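You operate a simulated robot arm through the tools that you are given. There is no shell and no other tool. Be economical: measure what you need, move in short steps, check, and stop when the job is done.

You run a simulated two-armed robot. Do the job below in one go: nothing can be reset, and whatever is moved stays where it is left.

TASK
Hold the large grey tin on the white table top steady with one hand and put the length clip from the short white table top in it with the other.

It is judged by the outcome, as a careful person would: the job done as asked, and still so three seconds after it is handed in. It fails if anything else is knocked over, pushed out of place, dropped, spilled or broken.

THE ROBOT
Two 7-joint arms with two-finger parallel grippers on one trunk, on a base that drives. Base frame: it is fixed to the floor where the robot stands at the start and does not move with it; the origin is under the middle of the robot, x ahead of it, y to its left, z up; the surface under the hand at the start is at about z = 74. Readings come in cm, degrees, newtons and seconds.
The left shoulder is at the start at [6, 18.9, 112.8], the right one opposite. With the tool pointing down near the work surface each hand reaches from about 10 to 64 cm from the robot's upright axis, wherever it stands, measured 20 degrees to its own side. Places, roughly: large grey tin [-225, -75, 75]. Payload 3.43 kg a hand.
Tool frame (each hand has its own): the origin (TCP) lies between the finger pads and is the grasp point; the fingertips stand 3 cm ahead of it; z points along the fingers, y is the line along which they close. Largest opening 9.4 cm; finger width 2.8, thickness 1; the body of the gripper, 5 by 9.6 cm, starts 5.5 cm behind the TCP.
Orientation is that of the tool frame in the base frame, as a unit quaternion [x, y, z, w]. With the fingers straight down and closing along the base's y, the tool's x points along the base's -x, its y along +y and its z along -z.

THE INTERFACE
- The arms move only by the tool arm_command. It takes "left_deltas", "right_deltas" or both (then of equal length, played together; a hand with none holds still); each is a list that holds one entry, the list of rows, each a list of 7 numbers: the opening, from 0 (shut) to 1 (fully open), then the shift along the tool's x, y, z in cm, then the turn, a rotation vector about the tool's x, y, z in degrees. In form: [[[hand, x, y, z, ax, ay, az], ...]]. A call has 1 to 20 rows; each row shifts and turns the commanded pose from where the row before left it, along the tool's axes as they then stand. A row lasts 0.2 s, in which the tool goes at most 5 cm and 8.6 degrees; a call with a longer step from one row to the next is refused whole, and so is a gripper value outside its range. A pose out of reach is approached as far as the arm can. The call stops where the force on the tool passes 40 N (or 10 N more than at its start, if that is more) or the arm is blocked; 0.2 s more then pass. Each finger travels about 15.3 cm/s and halts on what it meets, pressing with about 34 N; the grip force reading is that of the motor and also rises with nothing between the fingers. The clock runs only during rows and for 0.2 s after the last one: add rows that do not move to give the fingers time. The reply holds the time, the measured pose of the TCP, the force on the tool along the base axes, the opening and the grip force, in the units named above and with some noise, with the torque about the TCP (base axes, N m) and any sound that the robot's microphone picked up.
- Cameras (640 x 400 px; columns grow to the right, rows downward): "scene" is now at [1.06, -1.01, 166.69]; the picture's right is [-0.13, -0.99, 0.00], its down [-0.83, 0.11, -0.55] and it looks along [0.55, -0.07, -0.83] (base axes); focal length 248 px, centre (320, 200). "left" rides on the left gripper at [7.6, -1.4, -10.3] in its tool frame; the picture's right is [0.18, 0.98, 0.00], its down [-0.75, 0.14, -0.64] and it looks along [-0.63, 0.12, 0.77] (tool axes); focal length 243 px, centre (320, 200). "right" rides on the right gripper at [7.6, 1.4, -10.3] in its tool frame; the picture's right is [-0.18, 0.98, 0.00], its down [-0.75, -0.14, -0.64] and it looks along [-0.63, -0.12, 0.77] (tool axes); focal length 243 px, centre (320, 200). There is no depth. A picture from a camera that has moved, and an enlarged one, comes with that camera's place and axes in the base frame and with its lens.
- snapshot(camera): a new picture of that camera. It takes no simulated time.
- raise_lower(by): slides the trunk up (or, below 0, down) by that many cm; the arms and the scene camera ride with it, the base frame stays. It gives what a move gives, with no picture.
- roll_base(legs): drives the robot by 1 to 6 legs, each [ahead, left, turn to the left] in cm, cm and degrees, along the robot's own axes; the way and the turn of a leg run together, so that a leg with both is an arc; at most 150 cm and 180 degrees a leg. The arms and the cameras ride along, it lands a little off, and it stops where it bumps. It gives what a move gives.
- turn_head(pan, tilt): turns the head with the scene camera to pan (to the left, within 86 degrees either way) and tilt (down, from -29 to 69), counted from straight ahead of the robot. It gives what a move gives.
- zoom(camera, box): a new picture of the part [left, top, right, bottom] of that camera's present view, enlarged. It takes no simulated time.
- hand_in(): hands the job in; it is judged then, once.

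Work in short steps. Places have to be worked out from the pictures, the camera data and where the tool is seen: move nearer, look again, correct. Check each grasp and each placing, and mend what went wrong. You have 120 turns and 100 pictures in all, those below and enlarged ones among them. Open the grippers and draw the arms clear of the work before you hand the job in, unless the task says otherwise; then end with one line.

The tools are called after "Request:" by a JSON object that holds its "fn" and its "kwargs". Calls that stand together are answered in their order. arm_command: Moves the arms, as the interface text tells. Its arguments: {"type":"object","properties":{"left_deltas":{"type":"array"},"right_deltas":{"type":"array"}},"required":[]} The other tools are called the same way: raise_lower (by) slides the trunk up or down; roll_base (legs) drives the base; turn_head (pan, tilt) turns the head that bears the scene camera; snapshot (camera) takes a picture; zoom (camera, box) takes an enlarged picture of a part of a camera's view; hand_in () hands the job in.

At the start:

```text
clock: 0.0
left_eef_pos: [41.29, 1.79, 99.8]
left_orientation: [0.0, 1.0, 0.0, 0.0]
left_force: [-0.1, 0.5, 0.2]
left_moment: [-0.01, 0.03, -0.04]
left_opening: 9.41
left_gripper_force: 0.1
right_eef_pos: [34.18, -23.18, 103.93]
right_orientation: [0.001, 1.0, 0.0, 0.001]
right_force: [-0.1, 0.3, 0.3]
right_moment: [-0.05, 0.06, -0.03]
right_opening: 9.39
right_gripper_force: 0.1
trunk travel left (down, up): [-80.0, 19.0]
robot x, y, heading: [-0.32, -0.13, 0.1]
head pan, tilt: [-7.7, 56.5]
```

scene: 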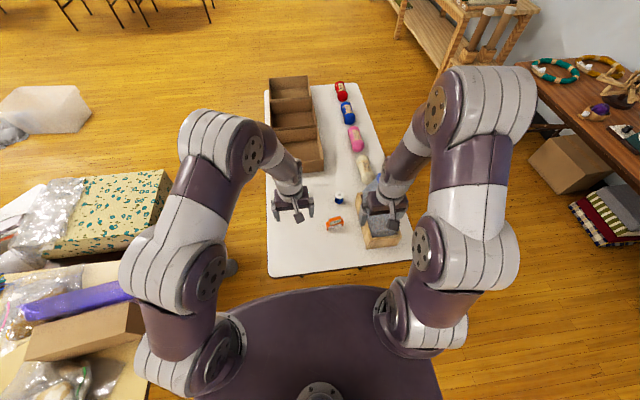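
right: 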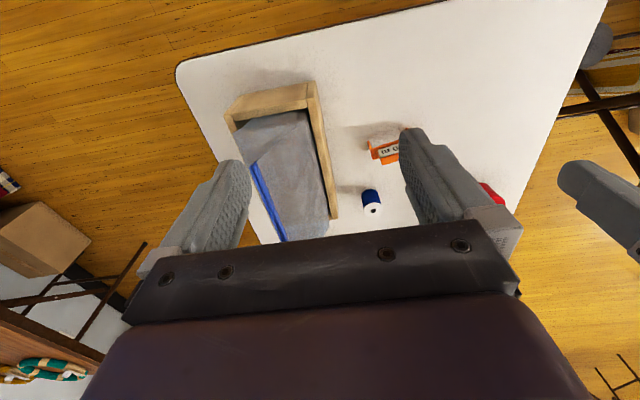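
left: 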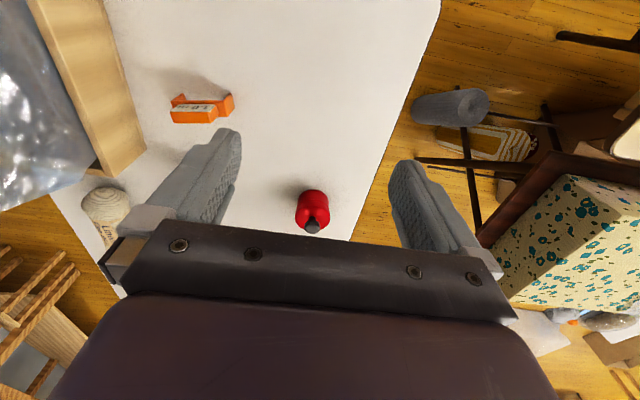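

The table ahead carries an orange item with a label, which may be the clip. I'll zoom in on it.

Request:
{"fn": "zoom", "kwargs": {"camera": "scene", "box": [260, 70, 420, 270]}}

Request:
{"fn": "zoom", "kwargs": {"camera": "right", "box": [320, 100, 480, 230]}}

Request:
{"fn": "zoom", "kwargs": {"camera": "left", "box": [150, 70, 260, 140]}}

```text
2.00 times, centred on (340, 170) of scene
camera zoom: at [1.06, -1.01, 166.69], right [-0.13, -0.99, 0.0], down [-0.83, 0.11, -0.55], along [0.55, -0.07, -0.83], focal length 497 px, centre (280, 260)
```

zoom: 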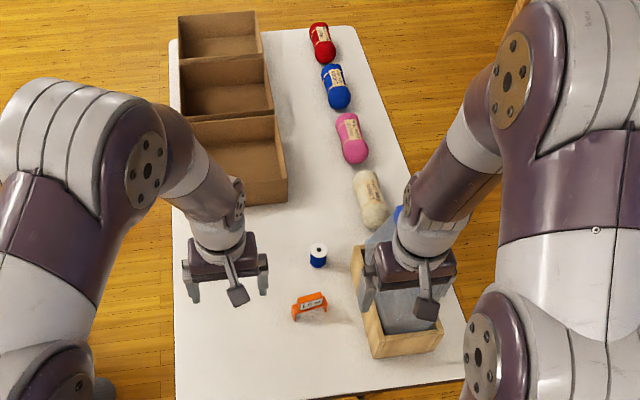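

```text
3.08 times, centred on (400, 165) of right
camera zoom: at [26.63, -21.77, 114.23], right [0.18, 0.98, 0.0], down [0.75, -0.14, 0.64], along [0.63, -0.12, -0.77], focal length 746 px, centre (74, 308)
```

zoom: 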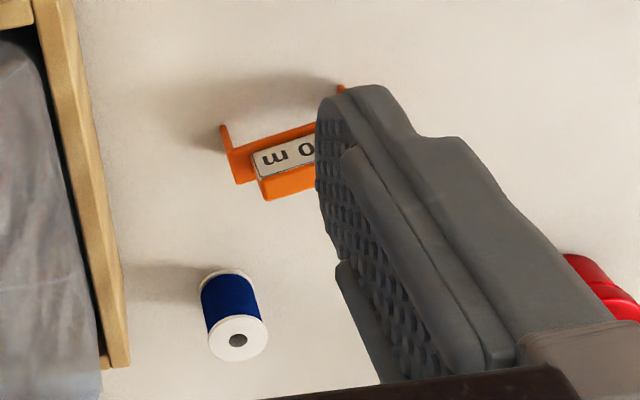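

```text
5.71 times, centred on (205, 105) of left
camera zoom: at [33.66, 0.31, 110.21], right [-0.18, 0.98, 0.0], down [0.75, 0.14, 0.64], along [0.63, 0.12, -0.77], focal length 1386 px, centre (977, 743)
```

zoom: 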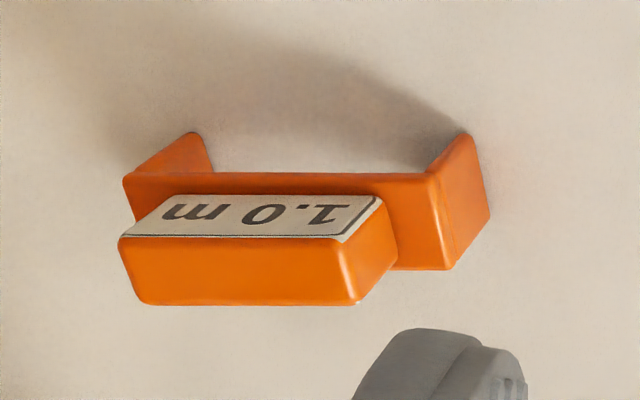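

The orange "1.0 m" piece looks like the clip. I'll look round to check there isn't another short white table.

Request:
{"fn": "turn_head", "kwargs": {"pan": -86, "tilt": 25}}

Request:
{"fn": "snapshot", "kwargs": {"camera": "scene"}}

Request:
{"fn": "turn_head", "kwargs": {"pan": 86, "tilt": 25}}

Request:
{"fn": "snapshot", "kwargs": {"camera": "scene"}}

```text
clock: 1.5
left_eef_pos: [41.27, 1.71, 99.96]
left_orientation: [-0.001, 1.0, 0.0, 0.0]
left_force: [-0.1, -0.6, 0.2]
left_moment: [0.01, 0.0, -0.03]
left_opening: 9.4
left_gripper_force: 0.0
right_eef_pos: [34.12, -22.96, 103.98]
right_orientation: [-0.001, 1.0, 0.001, 0.0]
right_force: [0.1, 0.0, -0.2]
right_moment: [0.03, 0.02, 0.0]
right_opening: 9.41
right_gripper_force: 0.1
trunk travel left (down, up): [-80.0, 19.0]
robot x, y, heading: [0.29, 0.4, 0.1]
head pan, tilt: [-85.9, 25.0]
```

```text
93 pictures are left
camera scene: at [-5.26, -9.26, 171.28], right [-1.0, -0.07, 0.0], down [-0.03, 0.42, -0.91], along [0.06, -0.9, -0.42], focal length 248 px, centre (320, 200)
```

scene: 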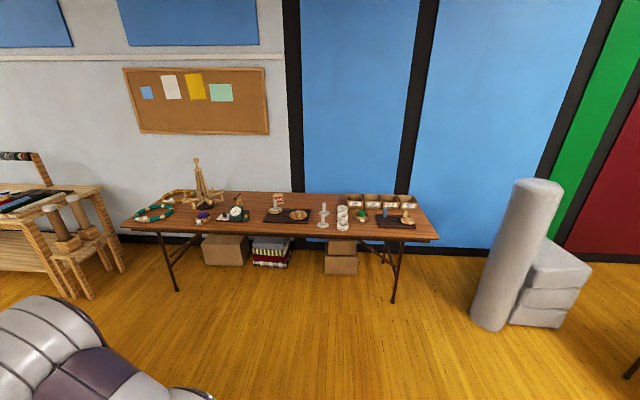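

```text
clock: 4.1
left_eef_pos: [41.24, 1.86, 99.89]
left_orientation: [0.0, 1.0, 0.0, -0.001]
left_force: [0.1, -0.1, -1.1]
left_moment: [0.02, 0.01, 0.01]
left_opening: 9.39
left_gripper_force: 0.0
right_eef_pos: [34.06, -23.1, 103.89]
right_orientation: [0.0, 1.0, 0.0, 0.0]
right_force: [-0.3, -0.1, 0.4]
right_moment: [0.01, 0.02, -0.02]
right_opening: 9.36
right_gripper_force: 0.1
trunk travel left (down, up): [-80.0, 19.0]
robot x, y, heading: [-0.47, -0.06, -0.1]
head pan, tilt: [85.9, 25.0]
```

```text
92 pictures are left
camera scene: at [-5.27, 9.12, 171.28], right [1.0, -0.07, 0.0], down [-0.03, -0.42, -0.91], along [0.06, 0.9, -0.42], focal length 248 px, centre (320, 200)
```

scene: 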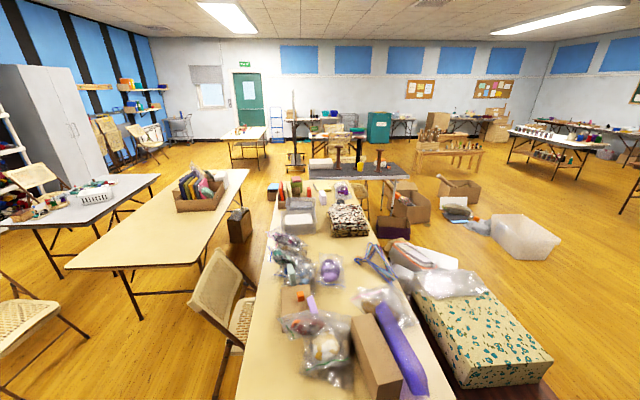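

The front table is the short white one and the clip is near (49, -13.6). I'll shift the left hand aside, then put the right hand's camera over the clip.

Request:
{"fn": "arm_command", "kwargs": {"left_deltas": [[[1, 0, 4, 0, 0, 0, 0], [1, 0, 4, 0, 0, 0, 0], [1, 0, 4, 0, 0, 0, 0], [1, 0, 0, 0, 0, 0, 0]]], "right_deltas": [[[1, 0, 4, 2, 0, 0, 0], [1, 0, 4, 2, 0, 0, 0], [1, 0, 3, 3, 0, 0, 0], [1, 0, 0, 2, 0, 0, 0]]]}}

Request:
{"fn": "snapshot", "kwargs": {"camera": "right"}}

Request:
{"fn": "turn_head", "kwargs": {"pan": -10, "tilt": 60}}

Request:
{"fn": "snapshot", "kwargs": {"camera": "scene"}}

```text
clock: 5.1
left_eef_pos: [41.22, 13.76, 99.97]
left_orientation: [0.0, 1.0, -0.001, 0.001]
left_force: [-0.5, 0.4, -0.8]
left_moment: [-0.01, -0.01, 0.03]
left_opening: 9.41
left_gripper_force: 0.1
right_eef_pos: [34.11, -12.14, 94.59]
right_orientation: [0.0, 1.0, 0.001, 0.001]
right_force: [-0.6, 0.0, -0.7]
right_moment: [0.0, 0.02, 0.04]
right_opening: 9.39
right_gripper_force: 0.0
trunk travel left (down, up): [-80.0, 19.0]
robot x, y, heading: [-0.2, -0.1, 0.2]
head pan, tilt: [85.9, 25.0]
```

```text
91 pictures are left
camera right: at [26.49, -10.75, 104.96], right [0.18, 0.98, 0.0], down [0.75, -0.14, 0.64], along [0.63, -0.12, -0.77], focal length 243 px, centre (320, 200)
```

right: 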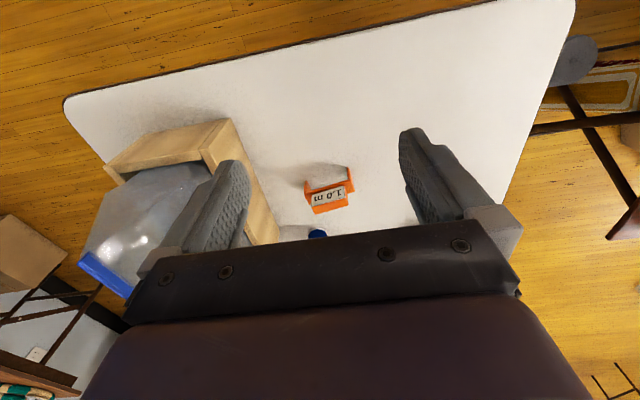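

```text
clock: 6.8
left_eef_pos: [41.24, 13.78, 99.84]
left_orientation: [0.0, 1.0, -0.001, 0.0]
left_force: [-0.1, -0.6, 0.5]
left_moment: [0.0, -0.02, 0.03]
left_opening: 9.4
left_gripper_force: 0.0
right_eef_pos: [33.92, -11.97, 94.65]
right_orientation: [-0.001, 1.0, 0.0, 0.0]
right_force: [-0.6, 0.4, 0.7]
right_moment: [-0.02, 0.01, -0.01]
right_opening: 9.4
right_gripper_force: 0.0
trunk travel left (down, up): [-80.0, 19.0]
robot x, y, heading: [-0.03, 0.04, -0.1]
head pan, tilt: [-10.0, 60.0]
```

```text
90 pictures are left
camera scene: at [0.64, -1.22, 166.28], right [-0.17, -0.98, 0.0], down [-0.85, 0.15, -0.5], along [0.49, -0.09, -0.87], focal length 248 px, centre (320, 200)
```

scene: 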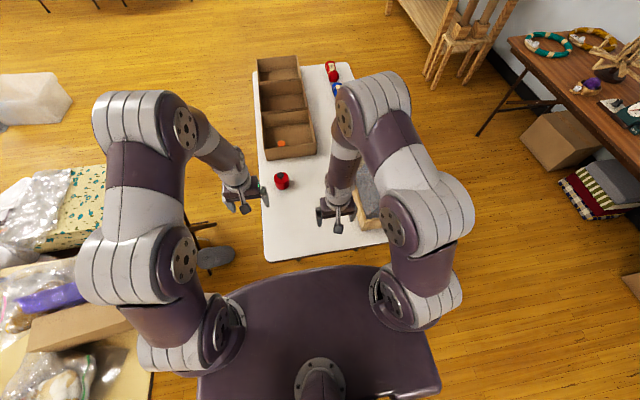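

An orange thing also shows in the near tray compartment. I'll zoom on that and on the clip.

Request:
{"fn": "zoom", "kwargs": {"camera": "scene", "box": [240, 100, 340, 200]}}

Request:
{"fn": "zoom", "kwargs": {"camera": "right", "box": [280, 140, 380, 240]}}

Request:
{"fn": "snapshot", "kwargs": {"camera": "left"}}

```text
4.00 times, centred on (290, 150) of scene
camera zoom: at [0.64, -1.22, 166.28], right [-0.17, -0.98, 0.0], down [-0.85, 0.15, -0.5], along [0.49, -0.09, -0.87], focal length 994 px, centre (440, 400)
```

zoom: 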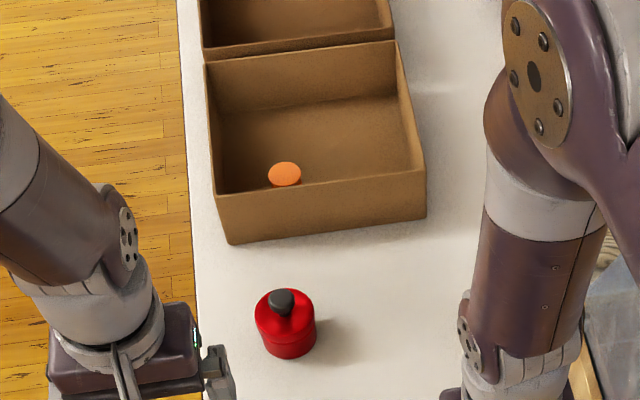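

```text
4.00 times, centred on (330, 190) of right
camera zoom: at [26.46, -10.71, 105.02], right [0.18, 0.98, 0.0], down [0.75, -0.14, 0.64], along [0.63, -0.12, -0.77], focal length 970 px, centre (280, 240)
```

zoom: 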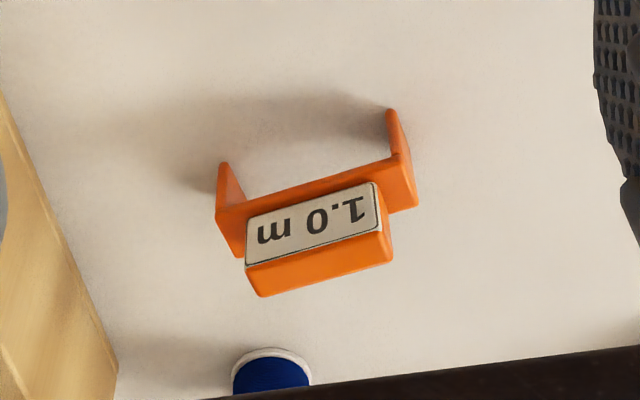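

```text
87 pictures are left
camera left: at [33.63, 12.36, 110.18], right [-0.18, 0.98, 0.0], down [0.75, 0.14, 0.64], along [0.63, 0.12, -0.77], focal length 243 px, centre (320, 200)
```

left: 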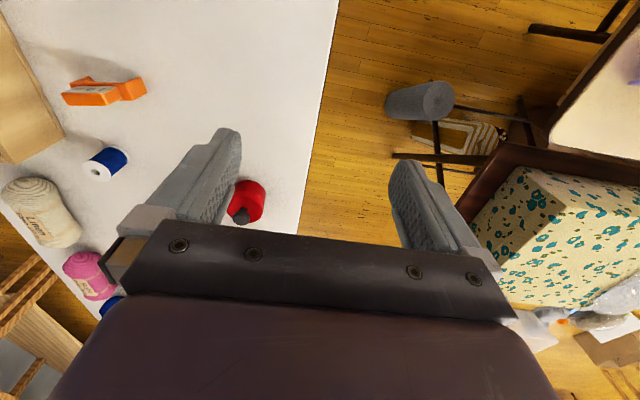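

The clip stands on two legs with an upright tag on its plate. It is centred near (48.2, -13.5), with the long axis about 11° off the y axis. I'll turn the right hand 79° so it closes across the narrow side, and go above it.

Request:
{"fn": "arm_command", "kwargs": {"right_deltas": [[[0.7, 0, 0, 0, 0, 0, 7.9], [0.7, 0, 0, 0, 0, 0, 7.9], [0.7, 0, 0, 0, 0, 0, 7.9], [0.7, 0, 0, 0, 0, 0, 7.9], [0.7, 0, 0, 0, 0, 0, 7.9], [0.7, 0, 0, 0, 0, 0, 7.9], [0.7, 0, 0, 0, 0, 0, 7.9], [0.7, 0, 0, 0, 0, 0, 7.9], [0.7, 0, 0, 0, 0, 0, 7.9], [0.7, 0, 0, 0, 0, 0, 7.9], [0.7, -1.05, 3.4, 0, 0, 0, 0], [0.7, -1.05, 3.4, 0, 0, 0, 0], [0.7, -1.05, 3.4, 2, 0, 0, 0], [0.7, -1.05, 3.4, 2, 0, 0, 0], [0.7, 0, 0, 0, 0, 0, 0]]]}}

Request:
{"fn": "snapshot", "kwargs": {"camera": "right"}}

Request:
{"fn": "zoom", "kwargs": {"camera": "scene", "box": [260, 130, 420, 270]}}

```text
clock: 10.0
left_eef_pos: [41.2, 13.82, 100.05]
left_orientation: [0.0, 1.0, 0.0, 0.0]
left_force: [-0.1, 0.5, -0.1]
left_moment: [0.01, -0.02, 0.01]
left_opening: 9.39
left_gripper_force: 0.1
right_eef_pos: [48.5, -13.68, 90.94]
right_orientation: [0.636, 0.772, 0.0, 0.0]
right_force: [0.1, -0.1, 0.0]
right_moment: [0.03, -0.01, 0.0]
right_opening: 6.59
right_gripper_force: 0.0
trunk travel left (down, up): [-80.0, 19.0]
robot x, y, heading: [0.25, -0.05, 0.2]
head pan, tilt: [-10.0, 60.0]
```

```text
86 pictures are left
camera right: at [48.45, -5.99, 101.24], right [1.0, 0.01, 0.0], down [0.0, -0.77, 0.64], along [0.0, -0.64, -0.77], focal length 243 px, centre (320, 200)
```

right: 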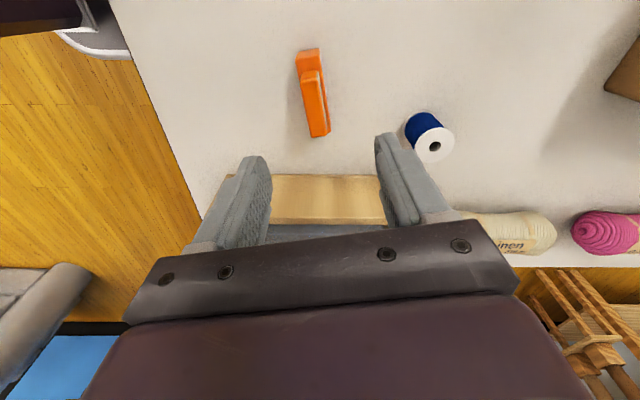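

```text
2.86 times, centred on (340, 200) of scene
camera zoom: at [0.49, -1.19, 166.28], right [-0.17, -0.98, 0.0], down [-0.85, 0.15, -0.5], along [0.49, -0.09, -0.87], focal length 710 px, centre (263, 200)
```

zoom: 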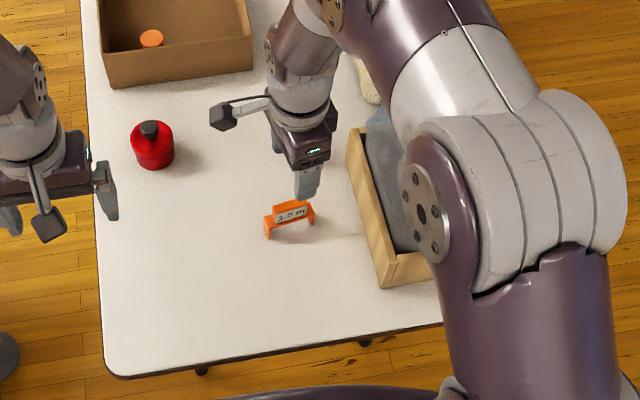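

I'll zoom the right-hand view to refine the alignment.

Request:
{"fn": "zoom", "kwargs": {"camera": "right", "box": [250, 30, 380, 150]}}

```text
3.33 times, centred on (315, 90) of right
camera zoom: at [48.45, -5.99, 101.24], right [1.0, 0.01, 0.0], down [0.0, -0.77, 0.64], along [0.0, -0.64, -0.77], focal length 809 px, centre (337, 567)
```

zoom: 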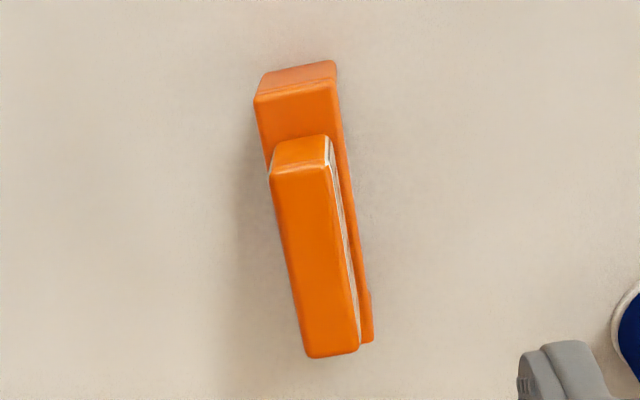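

The tag centre is at about (47.9, -13.5) and the angle is good. I'll shift 0.5 cm and descend most of the way.

Request:
{"fn": "arm_command", "kwargs": {"right_deltas": [[[0.7, 0.2, -0.5, 2, 0, 0, 0], [0.7, 0, 0, 2.5, 0, 0, 0], [0.7, 0, 0, 2, 0, 0, 0], [0.7, 0, 0, 1.5, 0, 0, 0], [0.7, 0, 0, 0, 0, 0, 0]]]}}

Request:
{"fn": "snapshot", "kwargs": {"camera": "right"}}

Request:
{"fn": "zoom", "kwargs": {"camera": "scene", "box": [290, 150, 370, 210]}}

```text
clock: 11.2
left_eef_pos: [41.28, 13.9, 99.94]
left_orientation: [0.0, 1.0, 0.0, 0.0]
left_force: [0.4, -0.3, 0.1]
left_moment: [-0.01, 0.01, -0.01]
left_opening: 9.43
left_gripper_force: 0.1
right_eef_pos: [47.98, -13.58, 83.0]
right_orientation: [0.636, 0.771, 0.001, 0.0]
right_force: [-0.1, -0.6, 0.7]
right_moment: [0.0, 0.01, -0.02]
right_opening: 6.58
right_gripper_force: 0.1
trunk travel left (down, up): [-80.0, 19.0]
robot x, y, heading: [0.28, -0.05, 0.1]
head pan, tilt: [-10.0, 60.0]
```

```text
83 pictures are left
camera right: at [47.93, -5.9, 93.26], right [1.0, 0.01, 0.0], down [0.01, -0.77, 0.64], along [0.0, -0.64, -0.77], focal length 243 px, centre (320, 200)
```

right: 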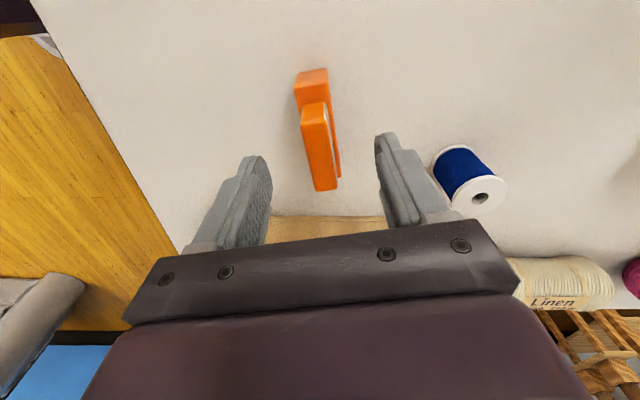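

```text
6.67 times, centred on (330, 180) of scene
camera zoom: at [0.62, -1.21, 166.28], right [-0.17, -0.98, 0.0], down [-0.85, 0.15, -0.5], along [0.49, -0.09, -0.87], focal length 1657 px, centre (253, 333)
```

zoom: 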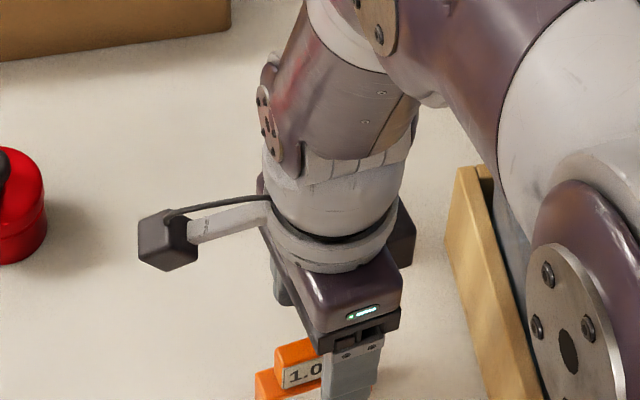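

The alignment matches what I predicted. I'll lower to z ≈ 78.3 and close.

Request:
{"fn": "arm_command", "kwargs": {"right_deltas": [[[0.7, 0.3, 0, 1.7, 0, 0, 0], [0.7, 0, 0, 1.5, 0, 0, 0], [0.7, 0, 0, 1.4, 0, 0, 0], [0.7, 0, 0, 0, 0, 0, 0]]]}}

Request:
{"fn": "snapshot", "kwargs": {"camera": "right"}}

```text
clock: 12.2
left_eef_pos: [41.24, 13.79, 99.8]
left_orientation: [0.001, 1.0, 0.0, 0.0]
left_force: [-0.7, -0.4, -0.6]
left_moment: [0.0, 0.01, 0.01]
left_opening: 9.37
left_gripper_force: 0.0
right_eef_pos: [47.81, -13.27, 78.16]
right_orientation: [0.636, 0.772, 0.0, -0.001]
right_force: [0.0, -0.4, 0.1]
right_moment: [-0.03, -0.03, -0.03]
right_opening: 6.59
right_gripper_force: 0.1
trunk travel left (down, up): [-80.0, 19.0]
robot x, y, heading: [0.18, 0.09, 0.1]
head pan, tilt: [-10.0, 60.0]
```

```text
81 pictures are left
camera right: at [47.82, -5.61, 88.54], right [1.0, 0.01, 0.0], down [0.01, -0.77, 0.64], along [0.0, -0.64, -0.77], focal length 243 px, centre (320, 200)
```

right: 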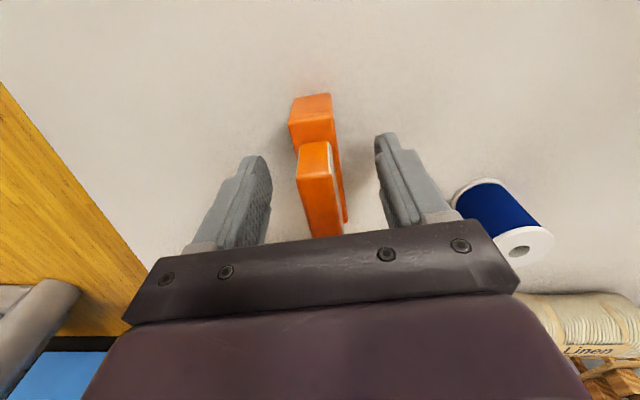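

The fingers straddle the clip near its middle, so I'll close slowly.

Request:
{"fn": "arm_command", "kwargs": {"right_deltas": [[[0.5, 0, 0, 0, 0, 0, 0], [0.35, 0, 0, 0, 0, 0, 0], [0.2, 0, 0, 0, 0, 0, 0], [0, 0, 0, 0, 0, 0, 0], [0, 0, 0, 0, 0, 0, 0], [0, 0, 0, 0, 0, 0, 0]]]}}

Request:
{"fn": "snapshot", "kwargs": {"camera": "right"}}

```text
clock: 13.6
left_eef_pos: [41.29, 13.9, 99.91]
left_orientation: [0.0, 1.0, 0.001, 0.0]
left_force: [-0.7, -0.3, 0.8]
left_moment: [0.01, -0.06, 0.01]
left_opening: 9.4
left_gripper_force: 0.2
right_eef_pos: [47.85, -13.27, 78.28]
right_orientation: [0.636, 0.771, 0.0, 0.0]
right_force: [-0.5, 0.1, -1.2]
right_moment: [0.0, 0.0, -0.01]
right_opening: 2.05
right_gripper_force: 34.1
trunk travel left (down, up): [-80.0, 19.0]
robot x, y, heading: [0.3, -0.28, -0.0]
head pan, tilt: [-10.0, 60.0]
```

```text
80 pictures are left
camera right: at [47.84, -5.62, 88.55], right [1.0, 0.01, 0.0], down [0.01, -0.77, 0.64], along [0.0, -0.64, -0.77], focal length 243 px, centre (320, 200)
```

right: 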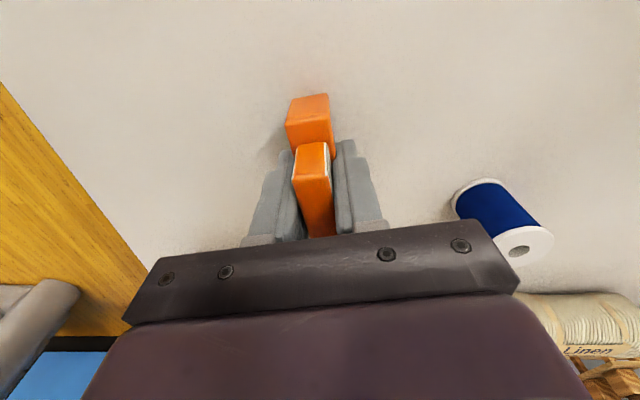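

The grip holds at 2.05 cm. I'll lift straight up.

Request:
{"fn": "arm_command", "kwargs": {"right_deltas": [[[0, 0, 0, -2, 0, 0, 0], [0, 0, 0, -4, 0, 0, 0], [0, 0, 0, -4, 0, 0, 0], [0, 0, 0, -4, 0, 0, 0], [0, 0, 0, -4, 0, 0, 0], [0, 0, 0, -4, 0, 0, 0], [0, 0, 0, 0, 0, 0, 0]]]}}

Request:
{"fn": "snapshot", "kwargs": {"camera": "right"}}

```text
clock: 15.2
left_eef_pos: [41.18, 13.78, 99.83]
left_orientation: [0.0, 1.0, 0.0, 0.0]
left_force: [0.3, -0.3, 1.0]
left_moment: [-0.04, 0.01, -0.03]
left_opening: 9.42
left_gripper_force: 0.0
right_eef_pos: [47.92, -13.64, 100.53]
right_orientation: [0.636, 0.772, 0.0, -0.001]
right_force: [-0.4, 0.9, -1.0]
right_moment: [0.0, 0.0, 0.0]
right_opening: 2.04
right_gripper_force: 33.8
trunk travel left (down, up): [-80.0, 19.0]
robot x, y, heading: [0.1, -0.1, -0.1]
head pan, tilt: [-10.0, 60.0]
```

```text
79 pictures are left
camera right: at [47.92, -5.86, 110.72], right [1.0, 0.01, 0.0], down [0.01, -0.77, 0.64], along [0.0, -0.64, -0.77], focal length 243 px, centre (320, 200)
```

right: 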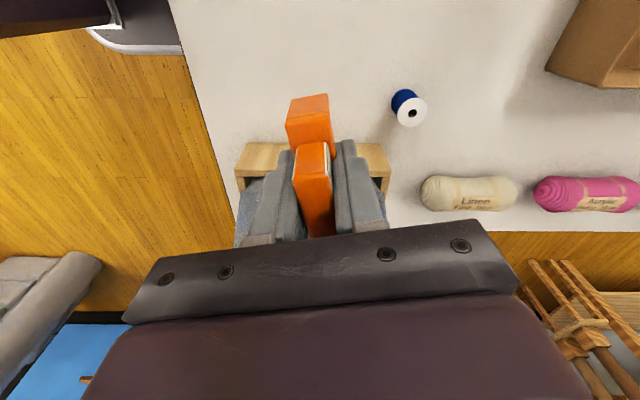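

The clip is held. I'll draw both hands in before driving.

Request:
{"fn": "arm_command", "kwargs": {"right_deltas": [[[0, 0, -4, 0, 0, 0, 0], [0, 0, -4, 0, 0, 0, 0], [0, 0, -4, 0, 0, 0, 0], [0, 0, -4, 0, 0, 0, 0], [0, 0, -4, 0, 0, 0, 0]]], "left_deltas": [[[1, 3, 0, -1, 0, 0, 0], [1, 3, 0, 0, 0, 0, 0], [1, 3, 0, 0, 0, 0, 0], [1, 3, 0, 0, 0, 0, 0], [1, 2, 0, 0, 0, 0, 0]]]}}

Request:
{"fn": "turn_head", "kwargs": {"pan": -86, "tilt": 45}}

Request:
{"fn": "snapshot", "kwargs": {"camera": "scene"}}

```text
clock: 16.4
left_eef_pos: [27.06, 13.83, 100.97]
left_orientation: [0.001, 1.0, 0.0, 0.001]
left_force: [0.3, -0.4, -0.6]
left_moment: [0.03, 0.06, 0.01]
left_opening: 9.38
left_gripper_force: 0.1
right_eef_pos: [28.04, -17.11, 100.28]
right_orientation: [0.636, 0.772, 0.001, 0.001]
right_force: [0.0, 0.7, 0.2]
right_moment: [0.0, 0.01, 0.02]
right_opening: 2.04
right_gripper_force: 33.5
trunk travel left (down, up): [-80.0, 19.0]
robot x, y, heading: [0.43, 0.16, 0.3]
head pan, tilt: [-10.0, 60.0]
```

```text
clock: 17.9
left_eef_pos: [27.29, 13.68, 100.88]
left_orientation: [0.0, 1.0, 0.0, 0.0]
left_force: [-0.4, 0.7, 0.7]
left_moment: [0.02, -0.02, -0.02]
left_opening: 9.38
left_gripper_force: 0.1
right_eef_pos: [28.22, -17.19, 100.3]
right_orientation: [0.636, 0.772, 0.0, 0.0]
right_force: [0.0, 0.5, 0.7]
right_moment: [-0.02, 0.01, -0.01]
right_opening: 2.06
right_gripper_force: 34.6
trunk travel left (down, up): [-80.0, 19.0]
robot x, y, heading: [0.06, 0.12, -0.0]
head pan, tilt: [-85.9, 45.0]
```

```text
78 pictures are left
camera scene: at [-5.36, -8.17, 168.22], right [-1.0, -0.07, 0.0], down [-0.05, 0.71, -0.71], along [0.05, -0.71, -0.71], focal length 248 px, centre (320, 200)
```

scene: 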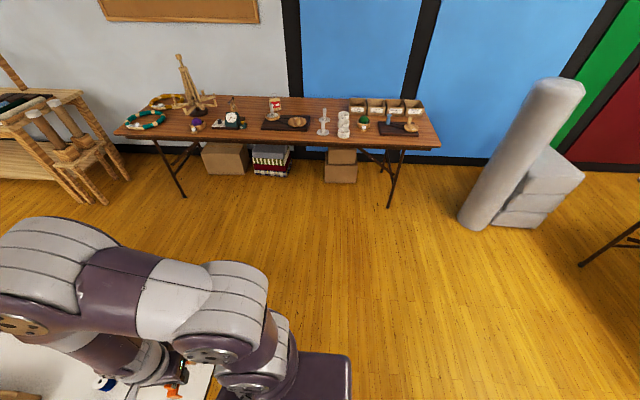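

The floor to the right is clear, with the desk edge about 150 cm away. I'll sidestep right, turn right 90°, and look.

Request:
{"fn": "roll_base", "kwargs": {"legs": [[-5, -30, 0], [0, 0, -90]]}}

Request:
{"fn": "turn_head", "kwargs": {"pan": -60, "tilt": 30}}

Request:
{"fn": "snapshot", "kwargs": {"camera": "scene"}}

```text
clock: 23.9
left_eef_pos: [8.25, -57.38, 100.91]
left_orientation: [0.714, 0.7, 0.0, -0.001]
left_force: [-0.1, 0.0, -0.6]
left_moment: [-0.03, 0.01, -0.01]
left_opening: 9.4
left_gripper_force: 0.0
right_eef_pos: [-22.8, -57.84, 100.26]
right_orientation: [0.996, 0.085, 0.0, 0.001]
right_force: [0.5, -0.1, 0.9]
right_moment: [0.0, 0.0, 0.0]
right_opening: 2.09
right_gripper_force: 33.8
trunk travel left (down, up): [-80.0, 19.0]
robot x, y, heading: [-4.94, -30.0, -91.0]
head pan, tilt: [-85.9, 45.0]
```

```text
clock: 24.8
left_eef_pos: [8.25, -57.45, 100.99]
left_orientation: [0.714, 0.7, 0.0, -0.001]
left_force: [0.0, -0.4, 0.6]
left_moment: [-0.01, -0.03, -0.02]
left_opening: 9.39
left_gripper_force: 0.1
right_eef_pos: [-22.72, -57.73, 100.39]
right_orientation: [0.996, 0.086, 0.0, 0.0]
right_force: [-0.2, -0.7, 0.0]
right_moment: [0.0, -0.02, -0.03]
right_opening: 2.05
right_gripper_force: 33.8
trunk travel left (down, up): [-80.0, 19.0]
robot x, y, heading: [-4.85, -30.11, -91.4]
head pan, tilt: [-60.0, 30.0]
```

```text
77 pictures are left
camera scene: at [-12.69, -28.35, 170.48], right [-0.48, 0.88, 0.0], down [0.44, 0.24, -0.87], along [-0.76, -0.42, -0.5], focal length 248 px, centre (320, 200)
```

scene: 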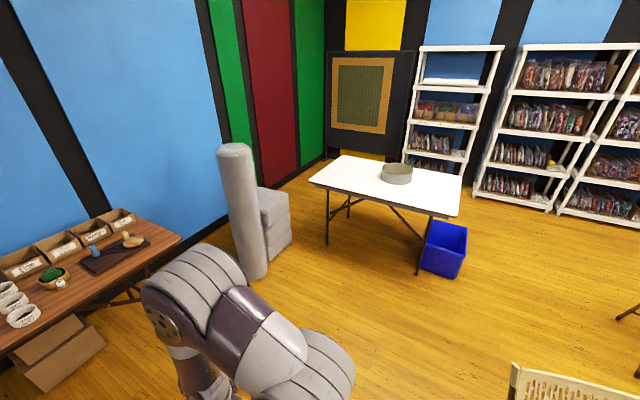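

The tin is on the white table at about (-228, -70), and the table's near edge is at x ≈ -184. I'll turn to face -x, sidestep to y ≈ -75, and drive toward it, stopping well short.

Request:
{"fn": "roll_base", "kwargs": {"legs": [[0, 0, -88], [0, 45, 0], [110, 0, 0]]}}

Request:
{"fn": "turn_head", "kwargs": {"pan": 0, "tilt": 45}}

Request:
{"fn": "snapshot", "kwargs": {"camera": "scene"}}

```text
clock: 36.4
left_eef_pos: [-140.47, -90.42, 100.71]
left_orientation: [1.0, 0.004, 0.001, 0.0]
left_force: [-0.7, 0.1, -0.2]
left_moment: [0.0, 0.0, -0.01]
left_opening: 9.4
left_gripper_force: 0.1
right_eef_pos: [-141.82, -59.54, 100.35]
right_orientation: [0.774, -0.633, -0.001, 0.0]
right_force: [0.5, -0.2, -0.5]
right_moment: [-0.02, 0.01, 0.01]
right_opening: 2.05
right_gripper_force: 33.9
trunk travel left (down, up): [-80.0, 19.0]
robot x, y, heading: [-113.21, -76.01, -179.7]
head pan, tilt: [-60.0, 30.0]
```

```text
clock: 37.7
left_eef_pos: [-140.32, -90.37, 100.86]
left_orientation: [1.0, 0.005, 0.0, 0.001]
left_force: [-1.4, 0.0, 0.0]
left_moment: [0.0, 0.0, -0.04]
left_opening: 9.38
left_gripper_force: 0.0
right_eef_pos: [-141.69, -59.52, 100.25]
right_orientation: [0.775, -0.632, 0.0, 0.0]
right_force: [0.6, -0.5, -0.8]
right_moment: [0.01, 0.01, 0.0]
right_opening: 2.06
right_gripper_force: 33.8
trunk travel left (down, up): [-80.0, 19.0]
robot x, y, heading: [-113.21, -76.66, -179.3]
head pan, tilt: [0.0, 45.0]
```

```text
76 pictures are left
camera scene: at [-115.44, -76.47, 168.23], right [-0.01, 1.0, 0.0], down [0.71, 0.01, -0.71], along [-0.71, -0.01, -0.71], focal length 248 px, centre (320, 200)
```

scene: 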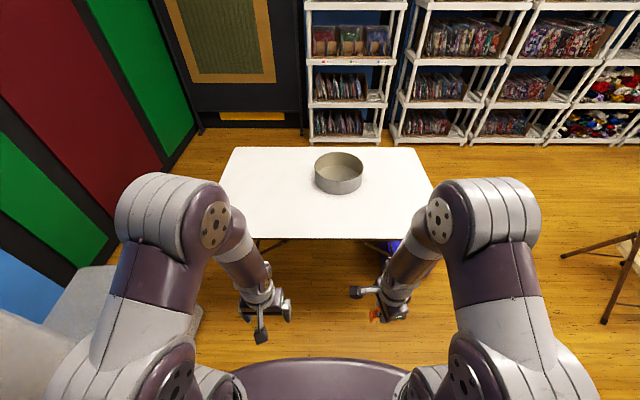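

I'll zoom on the tin to measure it.

Request:
{"fn": "zoom", "kwargs": {"camera": "scene", "box": [290, 140, 390, 205]}}

```text
6.15 times, centred on (340, 172) of scene
camera zoom: at [-115.44, -76.47, 168.23], right [-0.01, 1.0, 0.0], down [0.71, 0.01, -0.71], along [-0.71, -0.01, -0.71], focal length 1529 px, centre (197, 369)
```

zoom: 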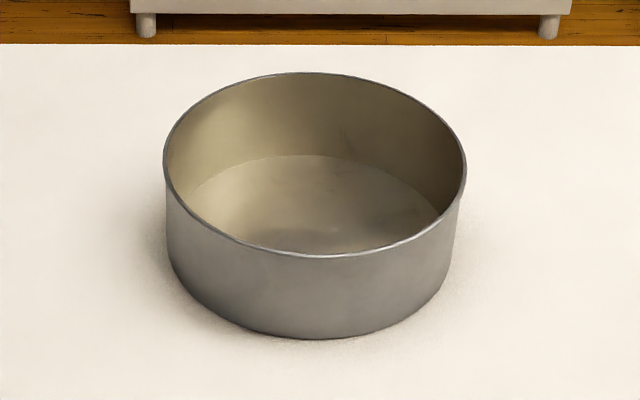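

The tin is about 27.5 cm across and 9.5 cm high, centred near (-227, -67). The near rim is 30 cm in from the table edge, so I need to see how close the base can go. I'll tilt down.

Request:
{"fn": "turn_head", "kwargs": {"pan": 0, "tilt": 69}}

Request:
{"fn": "snapshot", "kwargs": {"camera": "scene"}}

Request:
{"fn": "snapshot", "kwargs": {"camera": "left"}}

```text
clock: 38.6
left_eef_pos: [-140.32, -90.34, 100.85]
left_orientation: [1.0, 0.005, 0.0, -0.001]
left_force: [0.5, -0.7, -0.1]
left_moment: [-0.02, -0.02, -0.03]
left_opening: 9.39
left_gripper_force: 0.1
right_eef_pos: [-141.65, -59.45, 100.33]
right_orientation: [0.774, -0.633, 0.0, -0.001]
right_force: [0.0, -0.5, -0.8]
right_moment: [0.02, 0.0, 0.03]
right_opening: 2.05
right_gripper_force: 33.7
trunk travel left (down, up): [-80.0, 19.0]
robot x, y, heading: [-113.04, -76.12, -179.3]
head pan, tilt: [0.0, 68.8]
```

```text
74 pictures are left
camera scene: at [-112.89, -76.46, 165.34], right [-0.01, 1.0, 0.0], down [0.93, 0.01, -0.36], along [-0.36, 0.0, -0.93], focal length 248 px, centre (320, 200)
```

scene: 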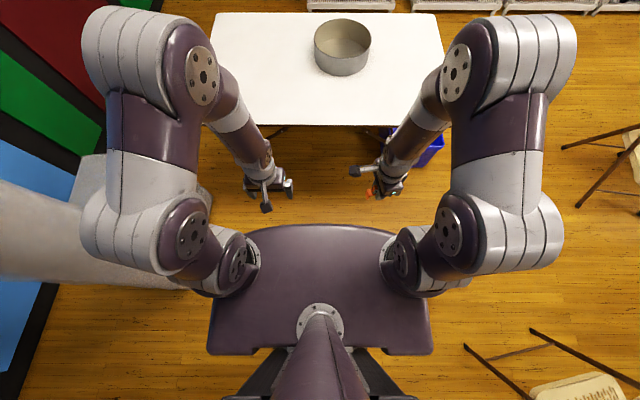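

```text
73 pictures are left
camera left: at [-132.81, -88.96, 111.13], right [0.19, -0.98, 0.0], down [-0.75, -0.15, 0.64], along [-0.63, -0.12, -0.77], focal length 243 px, centre (320, 200)
```

left: 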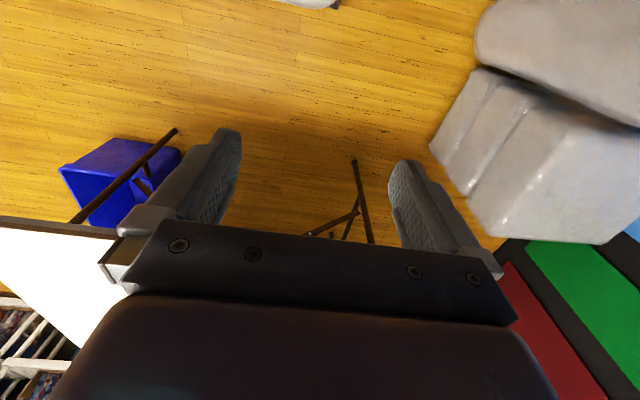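

The chest plate is high, with its front about 16 cm ahead of the axis. At the start the base stood 30 cm from a table edge, so that gap is safe. I'll drive to the same gap here, centred on the tin, and keep the hands above the table.

Request:
{"fn": "roll_base", "kwargs": {"legs": [[0, -8, -0.7], [38, 0, 0]]}}

Request:
{"fn": "arm_command", "kwargs": {"left_deltas": [[[1, 0, 0, 0, 0, 0, -8.5], [1, 0, 0, 0, 0, 0, -8.5], [1, 0, 0, 0, 0, 0, -8.5], [1, 0, 0, 0, 0, 0, -8.5], [1, 0, 0, 0, 0, 0, -8.5], [1, 0, 0, 0, 0, 0, -8.5], [1, 0, 0, 0, 0, 0, -8.5], [1, 0, 0, 0, 0, 0, -8.5], [1, 0, 0, 0, 0, 0, -8.5], [1, 0, 0, 0, 0, 0, -8.5], [1, 0, 0, 0, 0, 0, 0]]]}}

Request:
{"fn": "snapshot", "kwargs": {"camera": "left"}}

Request:
{"fn": "snapshot", "kwargs": {"camera": "scene"}}

```text
clock: 41.7
left_eef_pos: [-179.95, -81.86, 100.91]
left_orientation: [1.0, -0.005, 0.0, 0.0]
left_force: [-0.2, -0.3, -0.9]
left_moment: [0.01, -0.03, 0.01]
left_opening: 9.39
left_gripper_force: 0.0
right_eef_pos: [-180.72, -50.92, 100.33]
right_orientation: [0.77, -0.638, 0.001, 0.0]
right_force: [0.1, -0.3, -0.2]
right_moment: [0.01, -0.01, -0.01]
right_opening: 2.02
right_gripper_force: 34.0
trunk travel left (down, up): [-80.0, 19.0]
robot x, y, heading: [-152.4, -68.5, 179.5]
head pan, tilt: [0.0, 68.8]
```

```text
clock: 44.1
left_eef_pos: [-179.97, -81.9, 100.87]
left_orientation: [0.74, 0.673, 0.0, -0.001]
left_force: [-0.3, -0.5, 1.4]
left_moment: [0.0, -0.02, 0.0]
left_opening: 9.38
left_gripper_force: 0.0
right_eef_pos: [-180.71, -51.04, 100.29]
right_orientation: [0.769, -0.639, 0.0, -0.001]
right_force: [0.3, 0.5, -1.4]
right_moment: [-0.02, 0.01, -0.04]
right_opening: 2.03
right_gripper_force: 33.7
trunk travel left (down, up): [-80.0, 19.0]
robot x, y, heading: [-152.54, -68.45, 179.4]
head pan, tilt: [0.0, 68.8]
```

```text
72 pictures are left
camera left: at [-180.62, -74.28, 111.12], right [1.0, 0.09, 0.0], down [0.07, -0.76, 0.64], along [0.06, -0.64, -0.77], focal length 243 px, centre (320, 200)
```

left: 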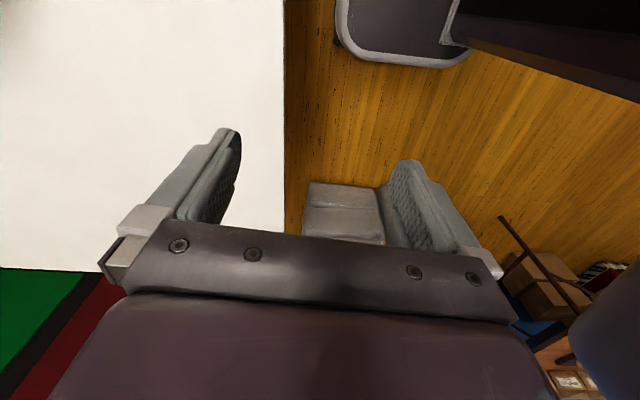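

```text
71 pictures are left
camera scene: at [-152.17, -68.42, 165.34], right [0.01, 1.0, 0.0], down [0.93, -0.01, -0.36], along [-0.36, 0.0, -0.93], focal length 248 px, centre (320, 200)
```

scene: 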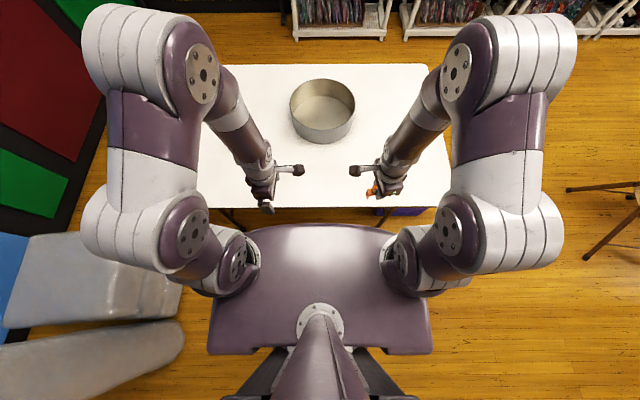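

The left camera shows the base is a low plate with its front about 21 cm ahead of the axis. It stands clear of the table legs, which are near y = -119 and y = -30. I can roll 12 cm closer so it just meets the table edge line below the top.

Request:
{"fn": "roll_base", "kwargs": {"legs": [[12, 0, 0]]}}

Request:
{"fn": "turn_head", "kwargs": {"pan": 0, "tilt": 55}}

Request:
{"fn": "snapshot", "kwargs": {"camera": "scene"}}

```text
clock: 45.4
left_eef_pos: [-191.89, -81.78, 100.9]
left_orientation: [0.74, 0.672, 0.0, 0.0]
left_force: [0.3, -1.0, 0.3]
left_moment: [0.0, -0.01, 0.02]
left_opening: 9.41
left_gripper_force: 0.2
right_eef_pos: [-192.76, -50.7, 100.33]
right_orientation: [0.769, -0.639, 0.0, 0.0]
right_force: [0.1, -0.7, 0.1]
right_moment: [-0.01, 0.0, 0.0]
right_opening: 2.06
right_gripper_force: 33.7
trunk travel left (down, up): [-80.0, 19.0]
robot x, y, heading: [-164.49, -68.29, 179.8]
head pan, tilt: [0.0, 68.8]
```

```text
clock: 46.1
left_eef_pos: [-192.11, -81.7, 100.93]
left_orientation: [0.74, 0.672, 0.001, 0.0]
left_force: [0.4, 0.3, 1.1]
left_moment: [0.01, 0.01, 0.0]
left_opening: 9.41
left_gripper_force: 0.1
right_eef_pos: [-192.7, -50.81, 100.17]
right_orientation: [0.769, -0.639, 0.0, -0.001]
right_force: [1.6, -0.3, 0.5]
right_moment: [0.02, -0.03, 0.0]
right_opening: 2.05
right_gripper_force: 34.5
trunk travel left (down, up): [-80.0, 19.0]
robot x, y, heading: [-164.67, -68.03, 179.2]
head pan, tilt: [0.0, 55.0]
```

```text
70 pictures are left
camera scene: at [-165.93, -68.3, 166.88], right [0.01, 1.0, 0.0], down [0.82, -0.01, -0.57], along [-0.57, 0.01, -0.82], focal length 248 px, centre (320, 200)
```

scene: 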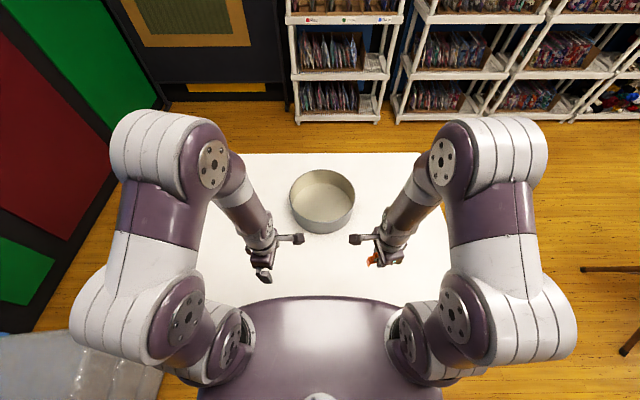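

No bump. I'll measure the tin again from here.

Request:
{"fn": "zoom", "kwargs": {"camera": "scene", "box": [270, 155, 380, 245]}}

```text
4.44 times, centred on (325, 200) of scene
camera zoom: at [-165.93, -68.3, 166.88], right [0.01, 1.0, 0.0], down [0.82, -0.01, -0.57], along [-0.57, 0.01, -0.82], focal length 1104 px, centre (298, 200)
```

zoom: 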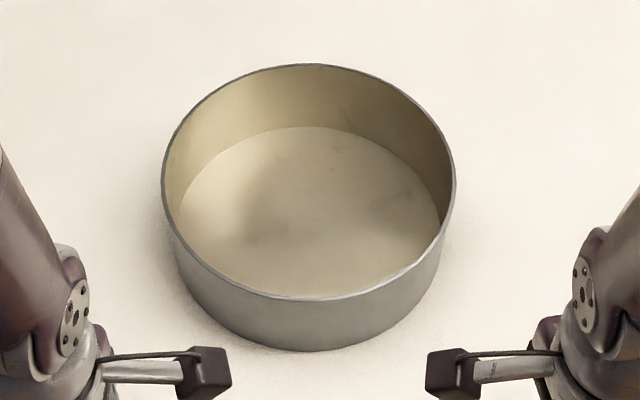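

The tin centre is (-226.9, -66.3), radius 13.4, with the rim at z ≈ 83.7. I'll bring the left hand above the rim's left-front point (-220.2, -77.9), closing radially.

Request:
{"fn": "arm_command", "kwargs": {"left_deltas": [[[0.8, 0, 0, 0, 0, 0, 7.77], [0.8, 0, 0, 0, 0, 0, 7.77], [0.8, 0, 0, 0, 0, 0, 7.77], [0.8, 0, 0, 0, 0, 0, 7.77], [0.8, 0, 0, 0, 0, 0, 7.77], [0.8, 0, 0, 0, 0, 0, 7.77], [0.8, 0, 0, 0, 0, 0, 7.77], [0.6, -3.2, -2.47, 0, 0, 0, 0], [0.6, -3.2, -2.47, 0, 0, 0, 0], [0.6, -3.2, -2.47, 0, 0, 0, 0], [0.6, -3.2, -2.47, 0, 0, 0, 0], [0.6, -3.2, -2.47, 0, 0, 0, 0], [0.6, -3.2, -2.47, 0, 0, 0, 0], [0.6, -3.2, -2.47, 0, 0, 0, 0], [0.6, 0, 0, 3, 0, 0, 0], [0.6, 0, 0, 3, 0, 0, 0], [0.6, 0, 0, 0, 0, 0, 0]]]}}

Request:
{"fn": "snapshot", "kwargs": {"camera": "left"}}

Request:
{"fn": "zoom", "kwargs": {"camera": "scene", "box": [240, 155, 400, 255]}}

```text
clock: 49.7
left_eef_pos: [-220.05, -77.96, 94.81]
left_orientation: [0.966, 0.26, 0.0, 0.0]
left_force: [0.7, 0.4, -0.7]
left_moment: [0.01, -0.04, -0.02]
left_opening: 5.64
left_gripper_force: 0.1
right_eef_pos: [-192.83, -50.79, 100.29]
right_orientation: [0.769, -0.64, 0.0, 0.0]
right_force: [-0.2, -0.1, 0.3]
right_moment: [0.03, 0.01, 0.0]
right_opening: 2.02
right_gripper_force: 34.2
trunk travel left (down, up): [-80.0, 19.0]
robot x, y, heading: [-164.77, -68.23, 179.6]
head pan, tilt: [0.0, 55.0]
```

```text
68 pictures are left
camera left: at [-214.14, -73.02, 105.13], right [0.65, -0.76, 0.0], down [-0.58, -0.5, 0.64], along [-0.49, -0.42, -0.77], focal length 243 px, centre (320, 200)
```

left: 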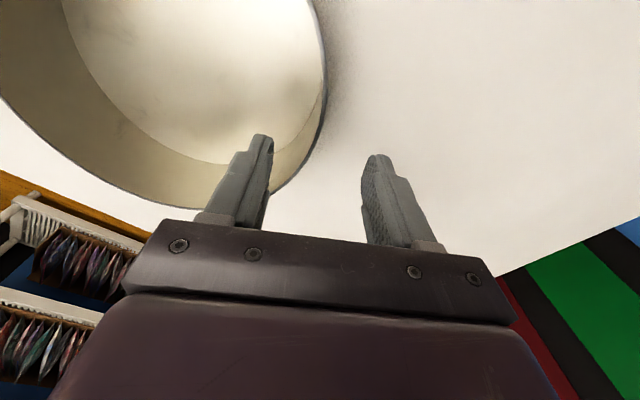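

```text
4.00 times, centred on (320, 205) of scene
camera zoom: at [-165.83, -68.29, 166.88], right [0.01, 1.0, 0.0], down [0.82, -0.01, -0.57], along [-0.57, 0.01, -0.82], focal length 994 px, centre (320, 180)
```

zoom: 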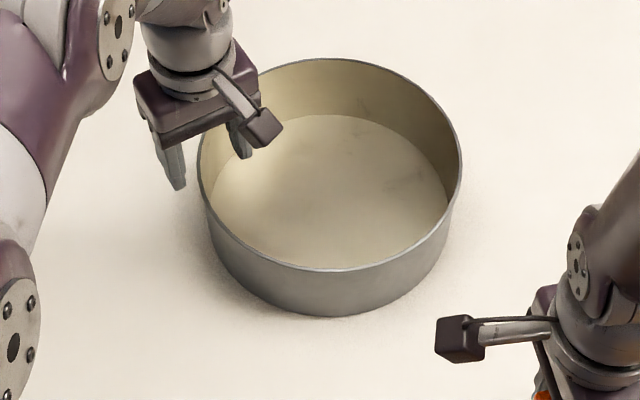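

The rim passes within 0.4 cm of the closing centre. I'll go down until the tips are just above the rim and check.

Request:
{"fn": "arm_command", "kwargs": {"left_deltas": [[[0.6, 0, 0.3, 2.5, 0, 0, 0], [0.6, 0, 0, 2.5, 0, 0, 0], [0.6, 0, 0, 2, 0, 0, 0], [0.6, 0, 0, 0, 0, 0, 0]]]}}

Request:
{"fn": "snapshot", "kwargs": {"camera": "left"}}

```text
clock: 50.7
left_eef_pos: [-219.98, -78.33, 87.86]
left_orientation: [0.966, 0.26, -0.001, 0.0]
left_force: [0.4, 0.0, 0.8]
left_moment: [0.02, -0.03, -0.02]
left_opening: 5.64
left_gripper_force: 0.0
right_eef_pos: [-192.8, -50.83, 100.25]
right_orientation: [0.769, -0.639, 0.0, 0.001]
right_force: [-0.3, 0.4, -0.6]
right_moment: [-0.01, -0.01, 0.0]
right_opening: 2.05
right_gripper_force: 34.4
trunk travel left (down, up): [-80.0, 19.0]
robot x, y, heading: [-164.62, -68.35, 179.8]
head pan, tilt: [0.0, 55.0]
```

```text
66 pictures are left
camera left: at [-214.09, -73.35, 98.08], right [0.65, -0.76, 0.0], down [-0.58, -0.5, 0.64], along [-0.49, -0.42, -0.77], focal length 243 px, centre (320, 200)
```

left: 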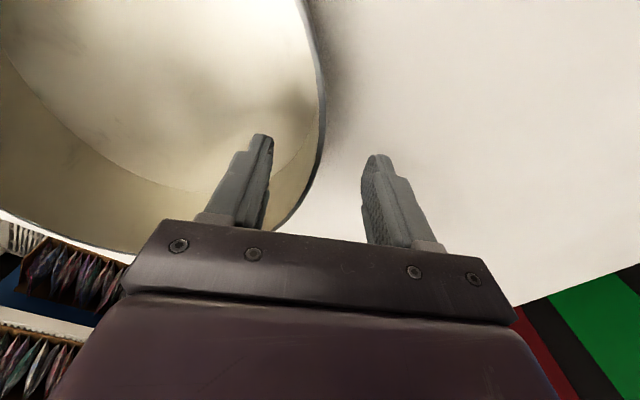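

The rim is centred between the fingers. I'll lower 5.3 cm, narrow the opening, and close.

Request:
{"fn": "arm_command", "kwargs": {"left_deltas": [[[0.6, 0, 0, 2, 0, 0, 0], [0.6, 0, 0, 2, 0, 0, 0], [0.6, 0, 0, 1.3, 0, 0, 0], [0.4, 0, 0, 0, 0, 0, 0], [0.25, 0, 0, 0, 0, 0, 0], [0.25, 0, 0, 0, 0, 0, 0]]]}}

Request:
{"fn": "snapshot", "kwargs": {"camera": "left"}}

Request:
{"fn": "zoom", "kwargs": {"camera": "scene", "box": [240, 155, 400, 255]}}

```text
clock: 52.1
left_eef_pos: [-220.0, -78.33, 82.71]
left_orientation: [0.966, 0.26, 0.001, 0.001]
left_force: [0.7, -0.4, 0.3]
left_moment: [-0.02, -0.01, -0.04]
left_opening: 2.35
left_gripper_force: 0.1
right_eef_pos: [-192.81, -50.87, 100.31]
right_orientation: [0.769, -0.639, 0.0, 0.0]
right_force: [0.3, 0.0, -0.8]
right_moment: [0.02, 0.02, 0.02]
right_opening: 2.04
right_gripper_force: 34.5
trunk travel left (down, up): [-80.0, 19.0]
robot x, y, heading: [-164.21, -68.5, 179.3]
head pan, tilt: [0.0, 55.0]
```

```text
65 pictures are left
camera left: at [-213.99, -73.3, 92.94], right [0.65, -0.76, 0.0], down [-0.58, -0.5, 0.64], along [-0.49, -0.42, -0.77], focal length 243 px, centre (320, 200)
```

left: 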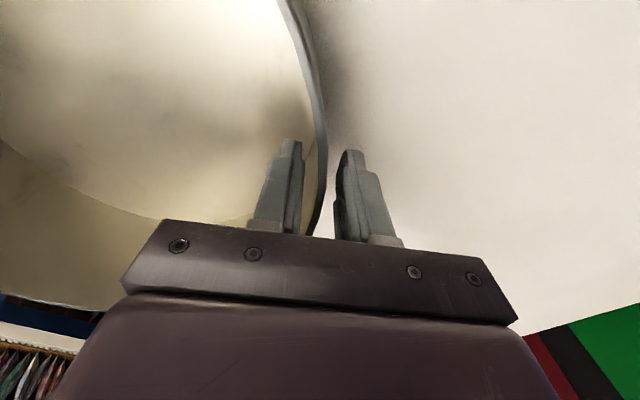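

```text
4.00 times, centred on (320, 205) of scene
camera zoom: at [-165.87, -68.29, 166.88], right [0.01, 1.0, 0.0], down [0.82, -0.01, -0.57], along [-0.57, 0.01, -0.82], focal length 994 px, centre (320, 180)
```

zoom: 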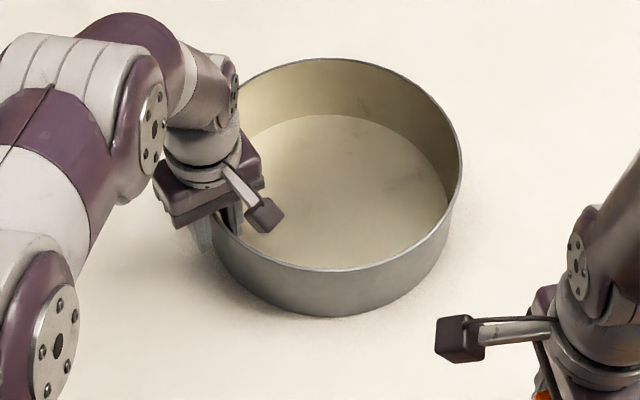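

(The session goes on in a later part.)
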